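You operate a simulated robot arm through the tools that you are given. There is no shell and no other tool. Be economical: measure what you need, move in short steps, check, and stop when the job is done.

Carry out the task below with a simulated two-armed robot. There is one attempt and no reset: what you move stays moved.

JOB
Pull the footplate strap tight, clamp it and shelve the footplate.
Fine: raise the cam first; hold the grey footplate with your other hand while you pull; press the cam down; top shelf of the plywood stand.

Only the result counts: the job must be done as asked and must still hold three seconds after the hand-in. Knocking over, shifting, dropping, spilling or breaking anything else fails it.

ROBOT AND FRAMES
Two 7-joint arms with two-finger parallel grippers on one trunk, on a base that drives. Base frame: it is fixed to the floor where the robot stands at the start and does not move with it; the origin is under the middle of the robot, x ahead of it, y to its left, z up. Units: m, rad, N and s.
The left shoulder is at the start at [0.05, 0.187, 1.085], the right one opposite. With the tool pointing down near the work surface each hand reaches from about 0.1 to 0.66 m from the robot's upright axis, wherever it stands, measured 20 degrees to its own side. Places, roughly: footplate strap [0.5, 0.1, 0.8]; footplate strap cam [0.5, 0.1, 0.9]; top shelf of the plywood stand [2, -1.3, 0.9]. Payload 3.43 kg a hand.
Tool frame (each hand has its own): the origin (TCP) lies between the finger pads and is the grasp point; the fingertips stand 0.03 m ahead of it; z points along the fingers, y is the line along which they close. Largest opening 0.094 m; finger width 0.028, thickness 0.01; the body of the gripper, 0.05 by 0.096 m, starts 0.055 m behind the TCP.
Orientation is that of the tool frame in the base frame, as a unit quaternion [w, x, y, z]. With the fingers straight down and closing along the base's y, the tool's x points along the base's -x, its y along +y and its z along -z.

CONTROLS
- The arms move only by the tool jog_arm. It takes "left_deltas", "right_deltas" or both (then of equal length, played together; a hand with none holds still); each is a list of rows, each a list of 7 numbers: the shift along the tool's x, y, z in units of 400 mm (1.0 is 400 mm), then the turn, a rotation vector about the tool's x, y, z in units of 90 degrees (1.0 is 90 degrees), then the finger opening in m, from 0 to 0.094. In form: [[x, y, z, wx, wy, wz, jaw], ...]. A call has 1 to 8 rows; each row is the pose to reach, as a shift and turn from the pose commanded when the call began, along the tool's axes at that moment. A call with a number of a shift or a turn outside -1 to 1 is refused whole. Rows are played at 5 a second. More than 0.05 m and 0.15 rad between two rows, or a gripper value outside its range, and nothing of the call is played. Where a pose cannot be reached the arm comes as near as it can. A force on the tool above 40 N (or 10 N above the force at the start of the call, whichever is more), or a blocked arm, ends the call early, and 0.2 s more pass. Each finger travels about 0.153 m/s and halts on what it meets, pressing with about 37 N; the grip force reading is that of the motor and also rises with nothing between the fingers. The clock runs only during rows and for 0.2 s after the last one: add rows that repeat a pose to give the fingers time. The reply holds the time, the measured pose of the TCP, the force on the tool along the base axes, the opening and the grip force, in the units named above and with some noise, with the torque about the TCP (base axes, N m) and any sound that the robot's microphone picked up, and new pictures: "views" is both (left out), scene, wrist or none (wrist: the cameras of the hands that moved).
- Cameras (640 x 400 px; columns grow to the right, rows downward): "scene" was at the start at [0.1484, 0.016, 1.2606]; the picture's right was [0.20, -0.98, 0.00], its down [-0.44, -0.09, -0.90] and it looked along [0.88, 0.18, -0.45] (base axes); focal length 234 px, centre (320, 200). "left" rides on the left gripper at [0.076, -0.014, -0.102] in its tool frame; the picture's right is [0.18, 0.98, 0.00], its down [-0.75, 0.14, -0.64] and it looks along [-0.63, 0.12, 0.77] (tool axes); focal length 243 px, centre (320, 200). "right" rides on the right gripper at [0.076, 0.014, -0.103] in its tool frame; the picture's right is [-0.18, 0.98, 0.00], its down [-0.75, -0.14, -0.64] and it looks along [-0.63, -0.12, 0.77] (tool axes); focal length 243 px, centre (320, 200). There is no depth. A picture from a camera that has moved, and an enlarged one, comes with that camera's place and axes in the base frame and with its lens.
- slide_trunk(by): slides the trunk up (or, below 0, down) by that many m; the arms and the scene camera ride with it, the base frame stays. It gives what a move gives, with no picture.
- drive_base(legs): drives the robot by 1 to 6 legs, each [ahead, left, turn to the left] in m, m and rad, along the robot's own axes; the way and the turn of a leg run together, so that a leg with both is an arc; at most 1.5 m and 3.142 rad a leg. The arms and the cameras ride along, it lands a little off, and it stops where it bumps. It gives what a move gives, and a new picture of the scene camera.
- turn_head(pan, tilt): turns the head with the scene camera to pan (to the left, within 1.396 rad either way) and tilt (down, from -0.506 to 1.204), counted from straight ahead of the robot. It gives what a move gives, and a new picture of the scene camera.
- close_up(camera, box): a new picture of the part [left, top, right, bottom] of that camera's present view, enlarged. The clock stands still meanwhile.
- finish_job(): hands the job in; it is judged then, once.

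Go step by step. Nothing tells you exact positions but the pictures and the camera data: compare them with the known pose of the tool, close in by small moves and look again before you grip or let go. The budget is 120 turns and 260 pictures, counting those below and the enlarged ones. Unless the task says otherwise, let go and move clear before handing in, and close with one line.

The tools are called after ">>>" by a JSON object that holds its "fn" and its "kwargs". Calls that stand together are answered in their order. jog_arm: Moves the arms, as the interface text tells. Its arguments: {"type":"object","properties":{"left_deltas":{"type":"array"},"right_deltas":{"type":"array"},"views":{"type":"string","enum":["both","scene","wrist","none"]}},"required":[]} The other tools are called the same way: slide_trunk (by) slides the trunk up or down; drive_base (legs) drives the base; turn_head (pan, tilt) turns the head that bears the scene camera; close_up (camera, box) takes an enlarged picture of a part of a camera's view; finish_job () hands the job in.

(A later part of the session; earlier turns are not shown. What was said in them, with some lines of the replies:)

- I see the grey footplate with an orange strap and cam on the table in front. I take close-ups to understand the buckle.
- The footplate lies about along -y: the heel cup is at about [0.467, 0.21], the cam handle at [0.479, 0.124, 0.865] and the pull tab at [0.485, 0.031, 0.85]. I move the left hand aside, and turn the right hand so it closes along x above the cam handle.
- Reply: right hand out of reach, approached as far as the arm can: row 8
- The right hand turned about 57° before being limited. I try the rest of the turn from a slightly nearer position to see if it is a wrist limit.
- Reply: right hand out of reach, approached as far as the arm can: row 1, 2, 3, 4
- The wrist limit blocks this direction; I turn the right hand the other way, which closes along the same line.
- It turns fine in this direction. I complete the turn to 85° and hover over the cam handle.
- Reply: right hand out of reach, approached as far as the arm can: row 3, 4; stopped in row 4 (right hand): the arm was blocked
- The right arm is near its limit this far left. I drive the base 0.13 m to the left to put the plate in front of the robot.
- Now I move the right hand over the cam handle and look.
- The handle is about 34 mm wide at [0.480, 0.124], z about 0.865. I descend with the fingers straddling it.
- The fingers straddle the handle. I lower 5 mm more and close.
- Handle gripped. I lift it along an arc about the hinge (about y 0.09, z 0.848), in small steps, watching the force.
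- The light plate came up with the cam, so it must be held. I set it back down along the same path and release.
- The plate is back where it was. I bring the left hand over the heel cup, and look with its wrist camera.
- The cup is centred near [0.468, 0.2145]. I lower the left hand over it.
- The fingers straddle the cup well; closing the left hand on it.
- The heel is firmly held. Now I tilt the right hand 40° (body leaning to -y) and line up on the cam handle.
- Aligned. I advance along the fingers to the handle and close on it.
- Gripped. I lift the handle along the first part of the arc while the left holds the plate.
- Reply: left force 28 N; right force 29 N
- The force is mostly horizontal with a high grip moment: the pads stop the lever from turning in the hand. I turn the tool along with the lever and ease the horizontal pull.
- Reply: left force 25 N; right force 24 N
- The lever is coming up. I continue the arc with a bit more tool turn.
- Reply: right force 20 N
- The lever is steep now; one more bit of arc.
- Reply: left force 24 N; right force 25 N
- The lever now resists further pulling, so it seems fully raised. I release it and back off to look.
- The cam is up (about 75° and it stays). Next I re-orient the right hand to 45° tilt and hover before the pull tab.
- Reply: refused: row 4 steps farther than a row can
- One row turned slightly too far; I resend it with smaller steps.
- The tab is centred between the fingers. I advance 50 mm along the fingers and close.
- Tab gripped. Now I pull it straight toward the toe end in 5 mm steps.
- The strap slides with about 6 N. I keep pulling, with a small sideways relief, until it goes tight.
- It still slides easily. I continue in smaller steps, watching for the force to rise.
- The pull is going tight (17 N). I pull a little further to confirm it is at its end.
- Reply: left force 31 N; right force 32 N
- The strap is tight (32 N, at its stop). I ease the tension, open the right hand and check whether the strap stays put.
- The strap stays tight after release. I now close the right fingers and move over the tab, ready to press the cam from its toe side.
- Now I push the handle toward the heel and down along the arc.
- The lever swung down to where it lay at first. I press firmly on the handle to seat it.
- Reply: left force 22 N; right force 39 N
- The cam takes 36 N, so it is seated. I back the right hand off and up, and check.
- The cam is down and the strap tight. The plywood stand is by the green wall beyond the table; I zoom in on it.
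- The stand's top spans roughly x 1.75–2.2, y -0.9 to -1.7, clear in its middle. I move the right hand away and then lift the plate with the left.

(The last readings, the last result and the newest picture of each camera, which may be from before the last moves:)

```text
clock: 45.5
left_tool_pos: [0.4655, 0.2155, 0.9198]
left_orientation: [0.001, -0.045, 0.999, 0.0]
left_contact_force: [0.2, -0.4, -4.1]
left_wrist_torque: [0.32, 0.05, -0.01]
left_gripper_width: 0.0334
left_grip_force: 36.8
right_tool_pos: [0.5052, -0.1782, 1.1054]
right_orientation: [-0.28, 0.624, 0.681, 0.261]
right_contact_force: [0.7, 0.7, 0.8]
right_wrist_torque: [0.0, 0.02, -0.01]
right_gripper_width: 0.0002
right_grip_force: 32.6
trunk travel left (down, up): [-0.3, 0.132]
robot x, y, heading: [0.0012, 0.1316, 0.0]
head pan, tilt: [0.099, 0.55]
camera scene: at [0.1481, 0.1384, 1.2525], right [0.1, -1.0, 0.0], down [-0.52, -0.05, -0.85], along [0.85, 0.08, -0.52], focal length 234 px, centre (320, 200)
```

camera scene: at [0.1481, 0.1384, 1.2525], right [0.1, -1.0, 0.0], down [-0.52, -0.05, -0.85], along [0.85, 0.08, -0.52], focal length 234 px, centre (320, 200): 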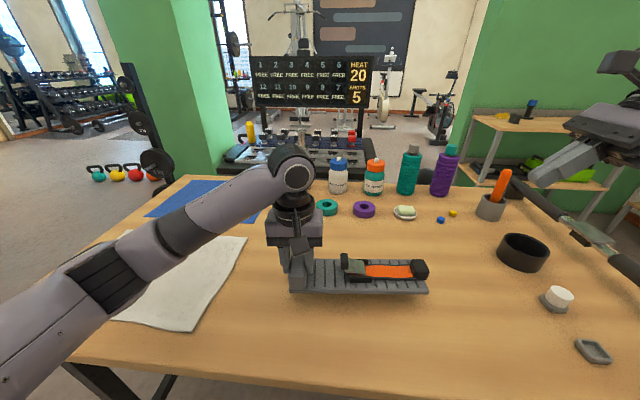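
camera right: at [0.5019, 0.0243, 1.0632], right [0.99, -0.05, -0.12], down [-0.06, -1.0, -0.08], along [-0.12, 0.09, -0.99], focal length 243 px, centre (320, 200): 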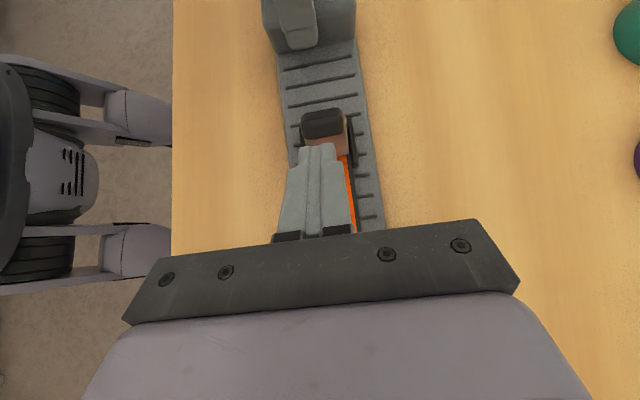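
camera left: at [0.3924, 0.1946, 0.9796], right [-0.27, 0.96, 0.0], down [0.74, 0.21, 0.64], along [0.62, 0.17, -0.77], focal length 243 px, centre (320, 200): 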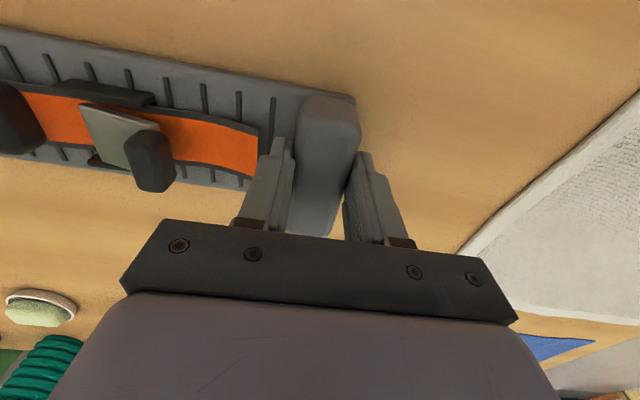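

The plate hangs level at only 4 N. I raise it to travel height, then back away from the table.

>>> {"fn": "jog_arm", "kwargs": {"left_deltas": [[0, 0, -0.09, 0, 0, 0, 0.02], [0, 0, -0.18, 0, 0, 0, 0.02], [0, 0, -0.27, 0, 0, 0, 0.02], [0.05, 0, -0.36, 0, 0, 0, 0.02], [0.12, 0, -0.42, 0, 0, 0, 0.02], [0.2, 0, -0.45, 0, 0, 0, 0.02]], "views": "none"}}

>>> {"fn": "drive_base", "kwargs": {"legs": [[-0.35, 0, 0]]}}

>>> {"fn": "turn_head", "kwargs": {"pan": -1.2, "tilt": 0.6}}

```text
clock: 46.9
left_tool_pos: [0.3852, 0.2071, 1.099]
left_orientation: [0.001, -0.045, 0.999, 0.0]
left_contact_force: [-0.6, 0.4, -3.6]
left_wrist_torque: [0.34, 0.1, -0.02]
left_gripper_width: 0.0336
left_grip_force: 36.8
right_tool_pos: [0.5054, -0.1786, 1.1059]
right_orientation: [-0.28, 0.624, 0.681, 0.262]
right_contact_force: [0.5, -0.8, -0.2]
right_wrist_torque: [0.01, 0.01, -0.02]
right_gripper_width: 0.0
right_grip_force: 32.6
trunk travel left (down, up): [-0.3, 0.132]
robot x, y, heading: [-0.0032, 0.13, -0.002]
head pan, tilt: [0.099, 0.55]
```

```text
clock: 49.2
left_tool_pos: [0.0323, 0.208, 1.0998]
left_orientation: [0.0, -0.044, 0.999, -0.001]
left_contact_force: [-0.7, -0.7, -3.6]
left_wrist_torque: [0.35, 0.03, 0.03]
left_gripper_width: 0.0335
left_grip_force: 36.8
right_tool_pos: [0.1524, -0.1785, 1.106]
right_orientation: [-0.28, 0.623, 0.681, 0.262]
right_contact_force: [0.0, 0.9, -0.5]
right_wrist_torque: [-0.01, -0.02, 0.02]
right_gripper_width: 0.0002
right_grip_force: 33.1
trunk travel left (down, up): [-0.3, 0.132]
robot x, y, heading: [-0.3514, 0.1297, 0.001]
head pan, tilt: [0.099, 0.55]
camera scene: at [-0.205, 0.1383, 1.2526], right [0.1, -0.99, 0.0], down [-0.52, -0.05, -0.85], along [0.85, 0.09, -0.52], focal length 234 px, centre (320, 200)
```

scene: 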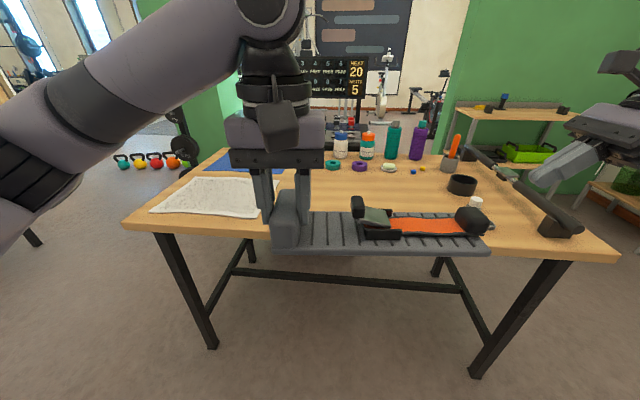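

```text
clock: 50.6
left_tool_pos: [0.0326, 0.2078, 1.0994]
left_orientation: [0.001, -0.044, 0.999, 0.0]
left_contact_force: [0.4, 0.1, -3.7]
left_wrist_torque: [0.33, 0.05, 0.0]
left_gripper_width: 0.0337
left_grip_force: 37.3
right_tool_pos: [0.153, -0.1779, 1.106]
right_orientation: [-0.28, 0.624, 0.681, 0.262]
right_contact_force: [0.4, -0.6, 0.1]
right_wrist_torque: [-0.01, -0.02, -0.01]
right_gripper_width: 0.0
right_grip_force: 33.3
trunk travel left (down, up): [-0.3, 0.132]
robot x, y, heading: [-0.3498, 0.1321, 0.0]
head pan, tilt: [-1.201, 0.6]
camera scene: at [-0.2619, 0.047, 1.248], right [-0.93, -0.36, 0.0], down [-0.21, 0.53, -0.83], along [0.3, -0.77, -0.56], focal length 234 px, centre (320, 200)
```

scene: 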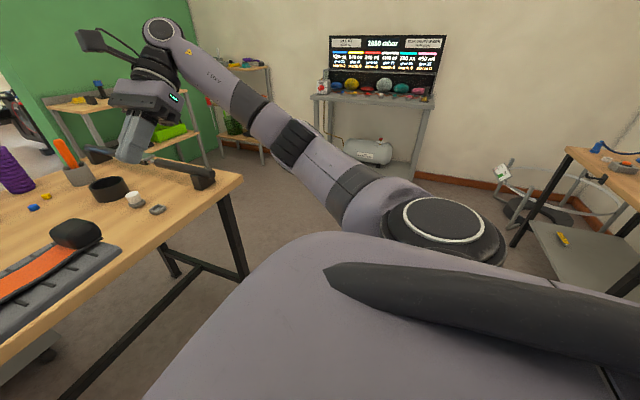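

The way is clear. I drive 1.4 m to the right and look ahead.

>>> {"fn": "drive_base", "kwargs": {"legs": [[0, -1.4, 0]]}}

>>> {"fn": "turn_head", "kwargs": {"pan": 0.0, "tilt": 0.4}}

```text
clock: 57.6
left_tool_pos: [0.0234, -1.1898, 1.0985]
left_orientation: [0.0, -0.036, 0.999, -0.001]
left_contact_force: [0.3, -0.3, -2.6]
left_wrist_torque: [0.37, 0.07, -0.02]
left_gripper_width: 0.0337
left_grip_force: 36.7
right_tool_pos: [0.1352, -1.5789, 1.1058]
right_orientation: [-0.278, 0.629, 0.677, 0.264]
right_contact_force: [0.0, -0.5, 0.3]
right_wrist_torque: [0.01, -0.02, 0.03]
right_gripper_width: 0.0001
right_grip_force: 32.9
trunk travel left (down, up): [-0.3, 0.132]
robot x, y, heading: [-0.3644, -1.2568, -0.021]
head pan, tilt: [-1.201, 0.6]
camera scene: at [-0.2749, -1.3455, 1.248], right [-0.94, -0.35, 0.0], down [-0.2, 0.53, -0.82], along [0.28, -0.77, -0.57], focal length 234 px, centre (320, 200)
```

scene: 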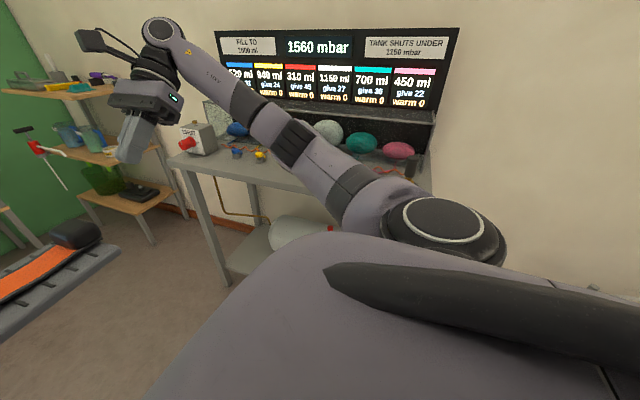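

```text
clock: 59.0
left_tool_pos: [0.0238, -1.1904, 1.1]
left_orientation: [0.0, -0.035, 0.999, 0.0]
left_contact_force: [0.1, -0.5, -3.2]
left_wrist_torque: [0.35, 0.07, -0.01]
left_gripper_width: 0.0336
left_grip_force: 37.7
right_tool_pos: [0.1359, -1.5789, 1.1058]
right_orientation: [-0.278, 0.63, 0.675, 0.265]
right_contact_force: [-1.0, -0.4, -0.8]
right_wrist_torque: [0.0, -0.04, -0.01]
right_gripper_width: 0.0001
right_grip_force: 32.7
trunk travel left (down, up): [-0.3, 0.132]
robot x, y, heading: [-0.367, -1.2567, -0.016]
head pan, tilt: [0.0, 0.4]
camera scene: at [-0.2129, -1.2641, 1.2662], right [-0.02, -1.0, 0.0], down [-0.39, 0.01, -0.92], along [0.92, -0.02, -0.39], focal length 234 px, centre (320, 200)
```

scene: 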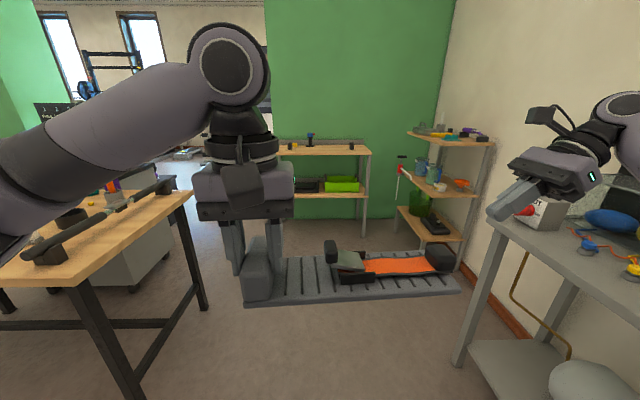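

I drive forward past the table, slightly left, to about x = 0.95 and look at the stand top.

>>> {"fn": "drive_base", "kwargs": {"legs": [[0, 0.1, 0.018], [1.25, 0, 0]]}}

>>> {"fn": "close_up", "kwargs": {"camera": "scene", "box": [220, 100, 480, 260]}}

```text
clock: 66.1
left_tool_pos: [1.2765, -1.0802, 1.0993]
left_orientation: [-0.001, -0.045, 0.999, 0.0]
left_contact_force: [-0.3, 0.0, -3.3]
left_wrist_torque: [0.33, 0.06, 0.0]
left_gripper_width: 0.0336
left_grip_force: 36.8
right_tool_pos: [1.398, -1.4664, 1.1065]
right_orientation: [-0.28, 0.624, 0.681, 0.262]
right_contact_force: [0.0, 0.2, 0.2]
right_wrist_torque: [0.0, 0.02, -0.02]
right_gripper_width: 0.0
right_grip_force: 33.4
trunk travel left (down, up): [-0.3, 0.132]
robot x, y, heading: [0.8925, -1.1536, 0.001]
head pan, tilt: [0.0, 0.4]
camera scene: at [1.0428, -1.1588, 1.2662], right [0.0, -1.0, 0.0], down [-0.39, 0.0, -0.92], along [0.92, 0.0, -0.39], focal length 234 px, centre (320, 200)
```

scene: 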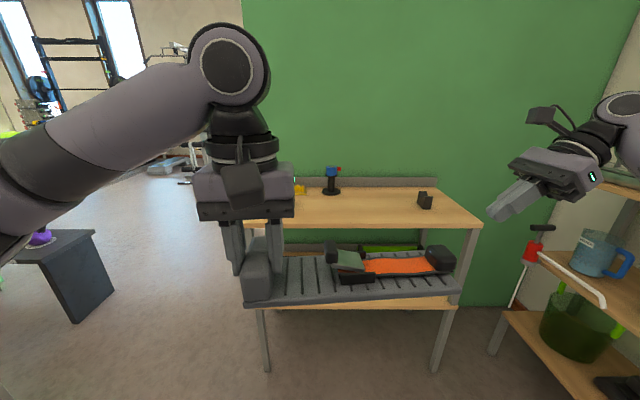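

```text
2.46 times, centred on (350, 180) of scene
camera zoom: at [1.0428, -1.1588, 1.2662], right [0.0, -1.0, 0.0], down [-0.39, 0.0, -0.92], along [0.92, 0.0, -0.39], focal length 575 px, centre (246, 249)
```

zoom: 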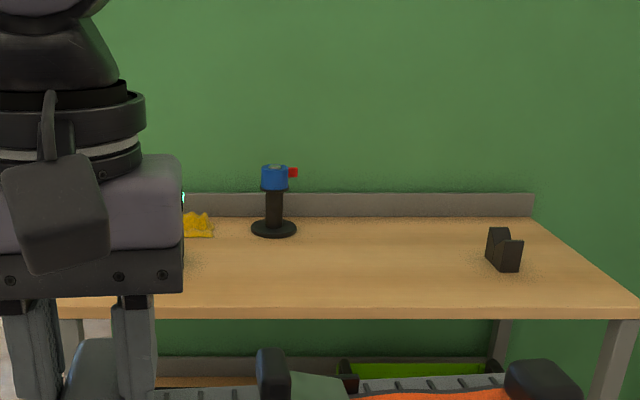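

The shelf top is at about z 0.86, with its front edge near x 1.79; items sit at the back and right. I aim for the plate centre at about [1.92, -1.28], and drive forward 0.5 m.

>>> {"fn": "drive_base", "kwargs": {"legs": [[0.5, 0, 0]]}}

>>> {"fn": "turn_head", "kwargs": {"pan": -0.2, "tilt": 0.7}}

```text
clock: 69.0
left_tool_pos: [1.7888, -1.0817, 1.0984]
left_orientation: [-0.001, -0.043, 0.999, 0.0]
left_contact_force: [0.0, 0.5, -3.7]
left_wrist_torque: [0.33, 0.09, 0.0]
left_gripper_width: 0.0335
left_grip_force: 37.4
right_tool_pos: [1.9077, -1.4675, 1.1063]
right_orientation: [-0.28, 0.624, 0.681, 0.262]
right_contact_force: [0.5, -0.4, 0.3]
right_wrist_torque: [0.0, 0.0, -0.03]
right_gripper_width: 0.0
right_grip_force: 32.7
trunk travel left (down, up): [-0.3, 0.132]
robot x, y, heading: [1.4044, -1.1556, 0.004]
head pan, tilt: [0.0, 0.4]
camera scene: at [1.5541, -1.1588, 1.2662], right [0.0, -1.0, 0.0], down [-0.39, 0.0, -0.92], along [0.92, 0.0, -0.39], focal length 234 px, centre (320, 200)
```

scene: 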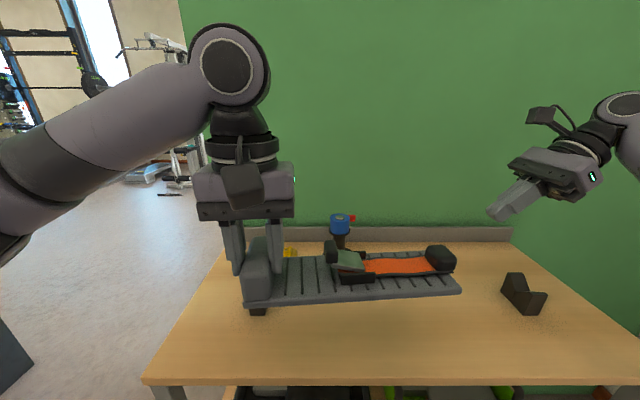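

```text
clock: 69.8
left_tool_pos: [1.7886, -1.0807, 1.0982]
left_orientation: [-0.001, -0.044, 0.999, 0.0]
left_contact_force: [0.0, -0.8, -3.6]
left_wrist_torque: [0.35, 0.07, 0.03]
left_gripper_width: 0.0336
left_grip_force: 36.9
right_tool_pos: [1.9072, -1.4666, 1.106]
right_orientation: [-0.28, 0.624, 0.681, 0.262]
right_contact_force: [-0.4, -0.2, 0.1]
right_wrist_torque: [0.01, 0.0, -0.01]
right_gripper_width: 0.0
right_grip_force: 32.7
trunk travel left (down, up): [-0.3, 0.132]
robot x, y, heading: [1.4072, -1.1558, 0.002]
head pan, tilt: [-0.201, 0.7]
camera scene: at [1.5444, -1.1757, 1.2394], right [-0.2, -0.98, 0.0], down [-0.63, 0.13, -0.77], along [0.75, -0.15, -0.64], focal length 234 px, centre (320, 200)
```

scene: 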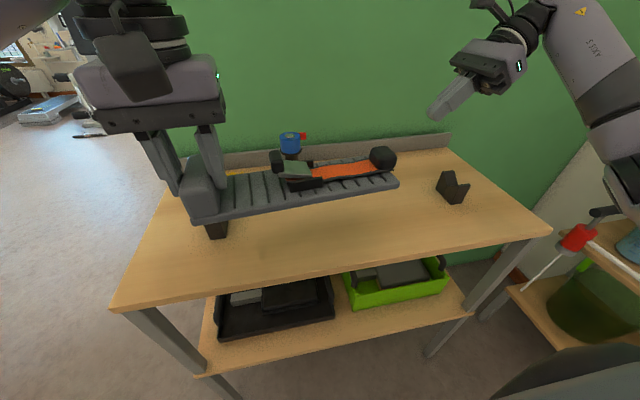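

A black block sits on the shelf at about [1.915, -1.025] and others lie at the back, so the target spot is free. I lower a little first, then move across and down to just above the shelf.

>>> {"fn": "jog_arm", "kwargs": {"left_deltas": [[0, 0, 0.11, 0, 0, 0, 0.02], [0, 0, 0.22, 0, 0, 0, 0.02], [-0.09, -0.07, 0.24, 0, 0, 0, 0.02], [-0.18, -0.14, 0.26, 0, 0, 0, 0.02], [-0.2845, -0.19, 0.28, 0, 0, 0, 0.02], [-0.2845, -0.216, 0.32, 0, 0, 0, 0.02], [-0.2845, -0.216, 0.36, 0, 0, 0, 0.02]]}}

```text
clock: 71.5
left_tool_pos: [1.9072, -1.1575, 0.9539]
left_orientation: [-0.001, -0.044, 0.999, 0.0]
left_contact_force: [0.1, 0.3, -3.2]
left_wrist_torque: [0.33, 0.05, -0.01]
left_gripper_width: 0.0336
left_grip_force: 37.0
right_tool_pos: [1.9071, -1.4666, 1.1053]
right_orientation: [-0.279, 0.625, 0.68, 0.262]
right_contact_force: [0.8, 0.5, 0.1]
right_wrist_torque: [-0.02, -0.03, 0.03]
right_gripper_width: 0.0
right_grip_force: 33.2
trunk travel left (down, up): [-0.3, 0.132]
robot x, y, heading: [1.4043, -1.1559, 0.002]
head pan, tilt: [-0.201, 0.7]
camera scene: at [1.5445, -1.1757, 1.2394], right [-0.2, -0.98, 0.0], down [-0.63, 0.13, -0.76], along [0.75, -0.15, -0.64], focal length 234 px, centre (320, 200)
camera left: at [1.8336, -1.1783, 1.0564], right [-0.27, 0.96, 0.0], down [0.74, 0.21, 0.64], along [0.62, 0.17, -0.77], focal length 243 px, centre (320, 200)
```

scene: 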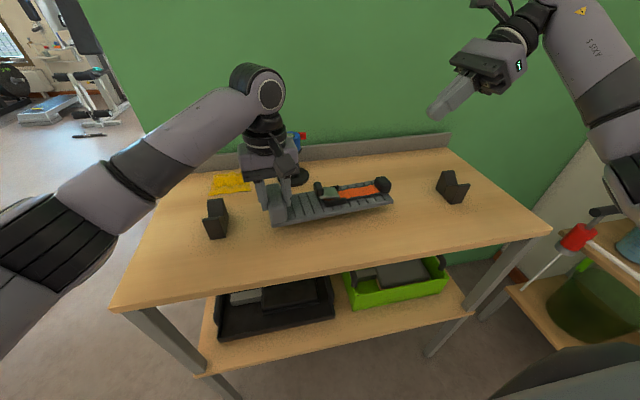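
left: 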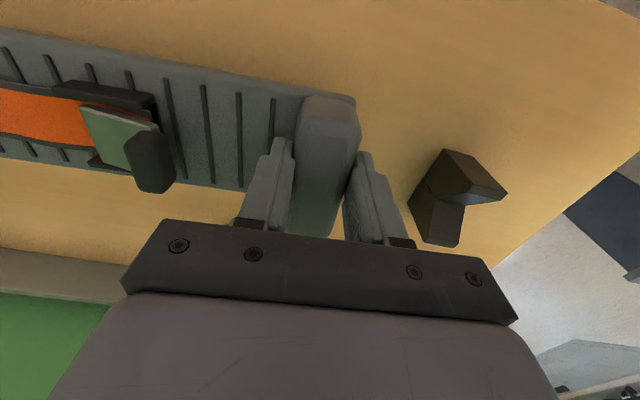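

Well positioned between the objects. I lower gently toward contact.

>>> {"fn": "jog_arm", "kwargs": {"left_deltas": [[0, 0, 0.03, 0, 0, 0, 0.02], [0, 0, 0.05, 0, 0, 0, 0.02], [0, 0, 0.065, 0, 0, 0, 0.02], [0, 0, 0.075, 0, 0, 0, 0.02], [0, 0, 0.08, 0, 0, 0, 0.02]], "views": "none"}}

>>> {"fn": "close_up", "kwargs": {"camera": "scene", "box": [190, 140, 430, 270]}}

```text
clock: 72.7
left_tool_pos: [1.9093, -1.1577, 0.9222]
left_orientation: [-0.002, -0.044, 0.999, 0.0]
left_contact_force: [-0.1, 1.0, -3.5]
left_wrist_torque: [0.34, 0.05, 0.0]
left_gripper_width: 0.0337
left_grip_force: 37.0
right_tool_pos: [1.9073, -1.4668, 1.1065]
right_orientation: [-0.28, 0.624, 0.681, 0.262]
right_contact_force: [-1.1, -0.8, 0.1]
right_wrist_torque: [-0.03, -0.03, 0.01]
right_gripper_width: 0.0002
right_grip_force: 32.7
trunk travel left (down, up): [-0.3, 0.132]
robot x, y, heading: [1.402, -1.159, -0.0]
head pan, tilt: [-0.201, 0.7]
```

```text
2.67 times, centred on (310, 205) of scene
camera zoom: at [1.5444, -1.1758, 1.2394], right [-0.2, -0.98, 0.0], down [-0.63, 0.13, -0.76], along [0.75, -0.15, -0.64], focal length 623 px, centre (347, 187)
```

zoom: 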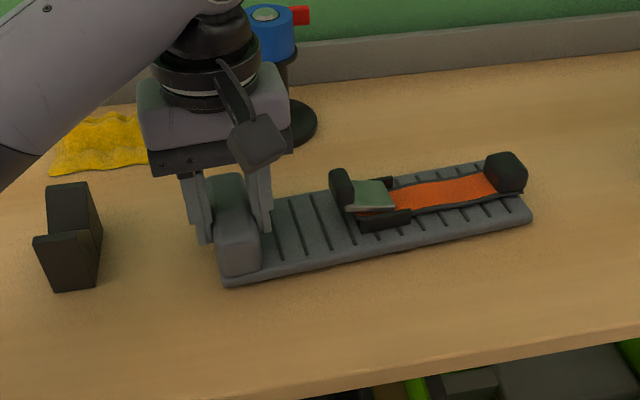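

>>> {"fn": "jog_arm", "kwargs": {"left_deltas": [[0, 0, 0.006, 0, 0, 0, 0.02], [0, 0, 0.012, 0, 0, 0, 0.02], [0, 0, 0.018, 0, 0, 0, 0.02]], "views": "none"}}

```text
clock: 73.5
left_tool_pos: [1.9099, -1.1555, 0.9161]
left_orientation: [0.002, -0.045, 0.999, 0.0]
left_contact_force: [2.1, -0.3, 5.7]
left_wrist_torque: [-0.36, 0.2, 0.15]
left_gripper_width: 0.0336
left_grip_force: 37.4
right_tool_pos: [1.9073, -1.4671, 1.1062]
right_orientation: [-0.28, 0.623, 0.681, 0.262]
right_contact_force: [-0.6, -1.0, 0.1]
right_wrist_torque: [0.02, 0.0, 0.05]
right_gripper_width: 0.0
right_grip_force: 33.0
trunk travel left (down, up): [-0.3, 0.132]
robot x, y, heading: [1.4015, -1.1529, -0.002]
head pan, tilt: [-0.201, 0.7]
```

Contact is made (force now upward, about 6 N). I open the left hand gently and lift straight up.

>>> {"fn": "jog_arm", "kwargs": {"left_deltas": [[0, 0, -0.003, 0, 0, 0, 0.04], [0, 0, -0.003, 0, 0, 0, 0.06], [0, 0, -0.003, 0, 0, 0, 0.06], [0, 0, -0.08, 0, 0, 0, 0.06], [0, 0, -0.18, 0, 0, 0, 0.06], [0, 0, -0.28, 0, 0, 0, 0.06], [0.1, 0, -0.35, 0, 0, 0, 0.06], [0.2, 0, -0.4, 0, 0, 0, 0.06]]}}

>>> {"fn": "close_up", "kwargs": {"camera": "scene", "box": [190, 140, 430, 270]}}

```text
clock: 75.2
left_tool_pos: [1.8265, -1.1643, 1.0731]
left_orientation: [0.0, -0.044, 0.999, 0.001]
left_contact_force: [0.4, -0.3, -0.7]
left_wrist_torque: [0.02, 0.0, 0.01]
left_gripper_width: 0.0601
left_grip_force: 0.0
right_tool_pos: [1.9084, -1.4675, 1.1063]
right_orientation: [-0.28, 0.624, 0.681, 0.262]
right_contact_force: [0.0, -0.3, -0.3]
right_wrist_torque: [0.01, 0.0, 0.01]
right_gripper_width: 0.0
right_grip_force: 33.4
trunk travel left (down, up): [-0.3, 0.132]
robot x, y, heading: [1.4015, -1.1573, 0.002]
head pan, tilt: [-0.201, 0.7]
camera scene: at [1.5438, -1.1757, 1.2394], right [-0.2, -0.98, 0.0], down [-0.63, 0.13, -0.77], along [0.75, -0.15, -0.64], focal length 234 px, centre (320, 200)
camera left: at [1.7532, -1.1836, 1.1761], right [-0.27, 0.96, 0.0], down [0.74, 0.21, 0.64], along [0.62, 0.17, -0.77], focal length 243 px, centre (320, 200)
```

scene: 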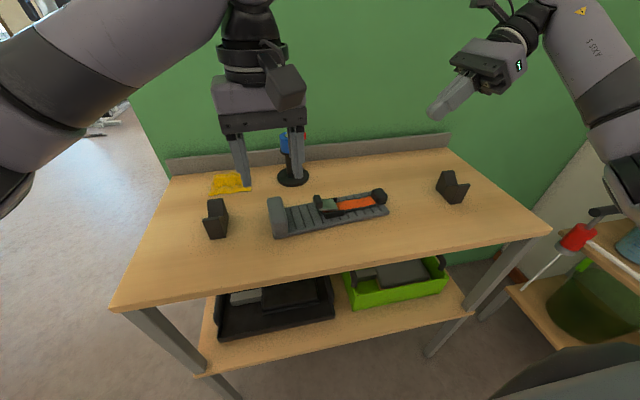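
left: 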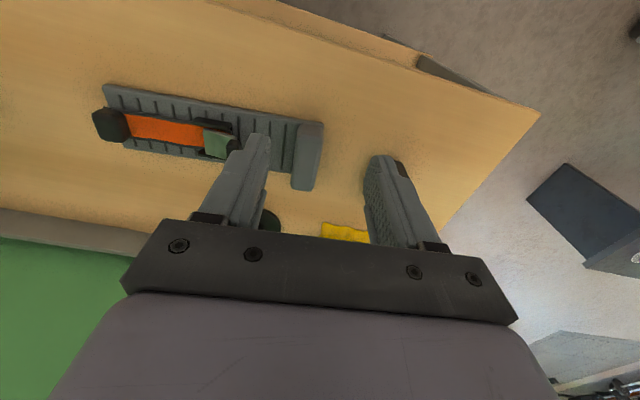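

```text
2.67 times, centred on (310, 205) of scene
camera zoom: at [1.5438, -1.1757, 1.2394], right [-0.2, -0.98, 0.0], down [-0.63, 0.13, -0.77], along [0.75, -0.15, -0.64], focal length 623 px, centre (347, 187)
```

zoom: 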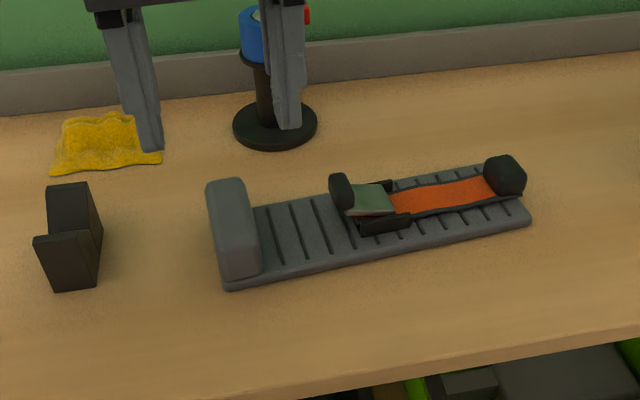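

The footplate lies flat on the top shelf with the strap at its stop and the cam down. Both hands are clear and nothing else moved, so I hand in.

>>> {"fn": "finish_job", "kwargs": {}}

```text
The job is handed in.
```

The footplate strap is pulled tight, the cam is pressed down on it, and the footplate is on the top shelf of the plywood stand; I have handed the job in.
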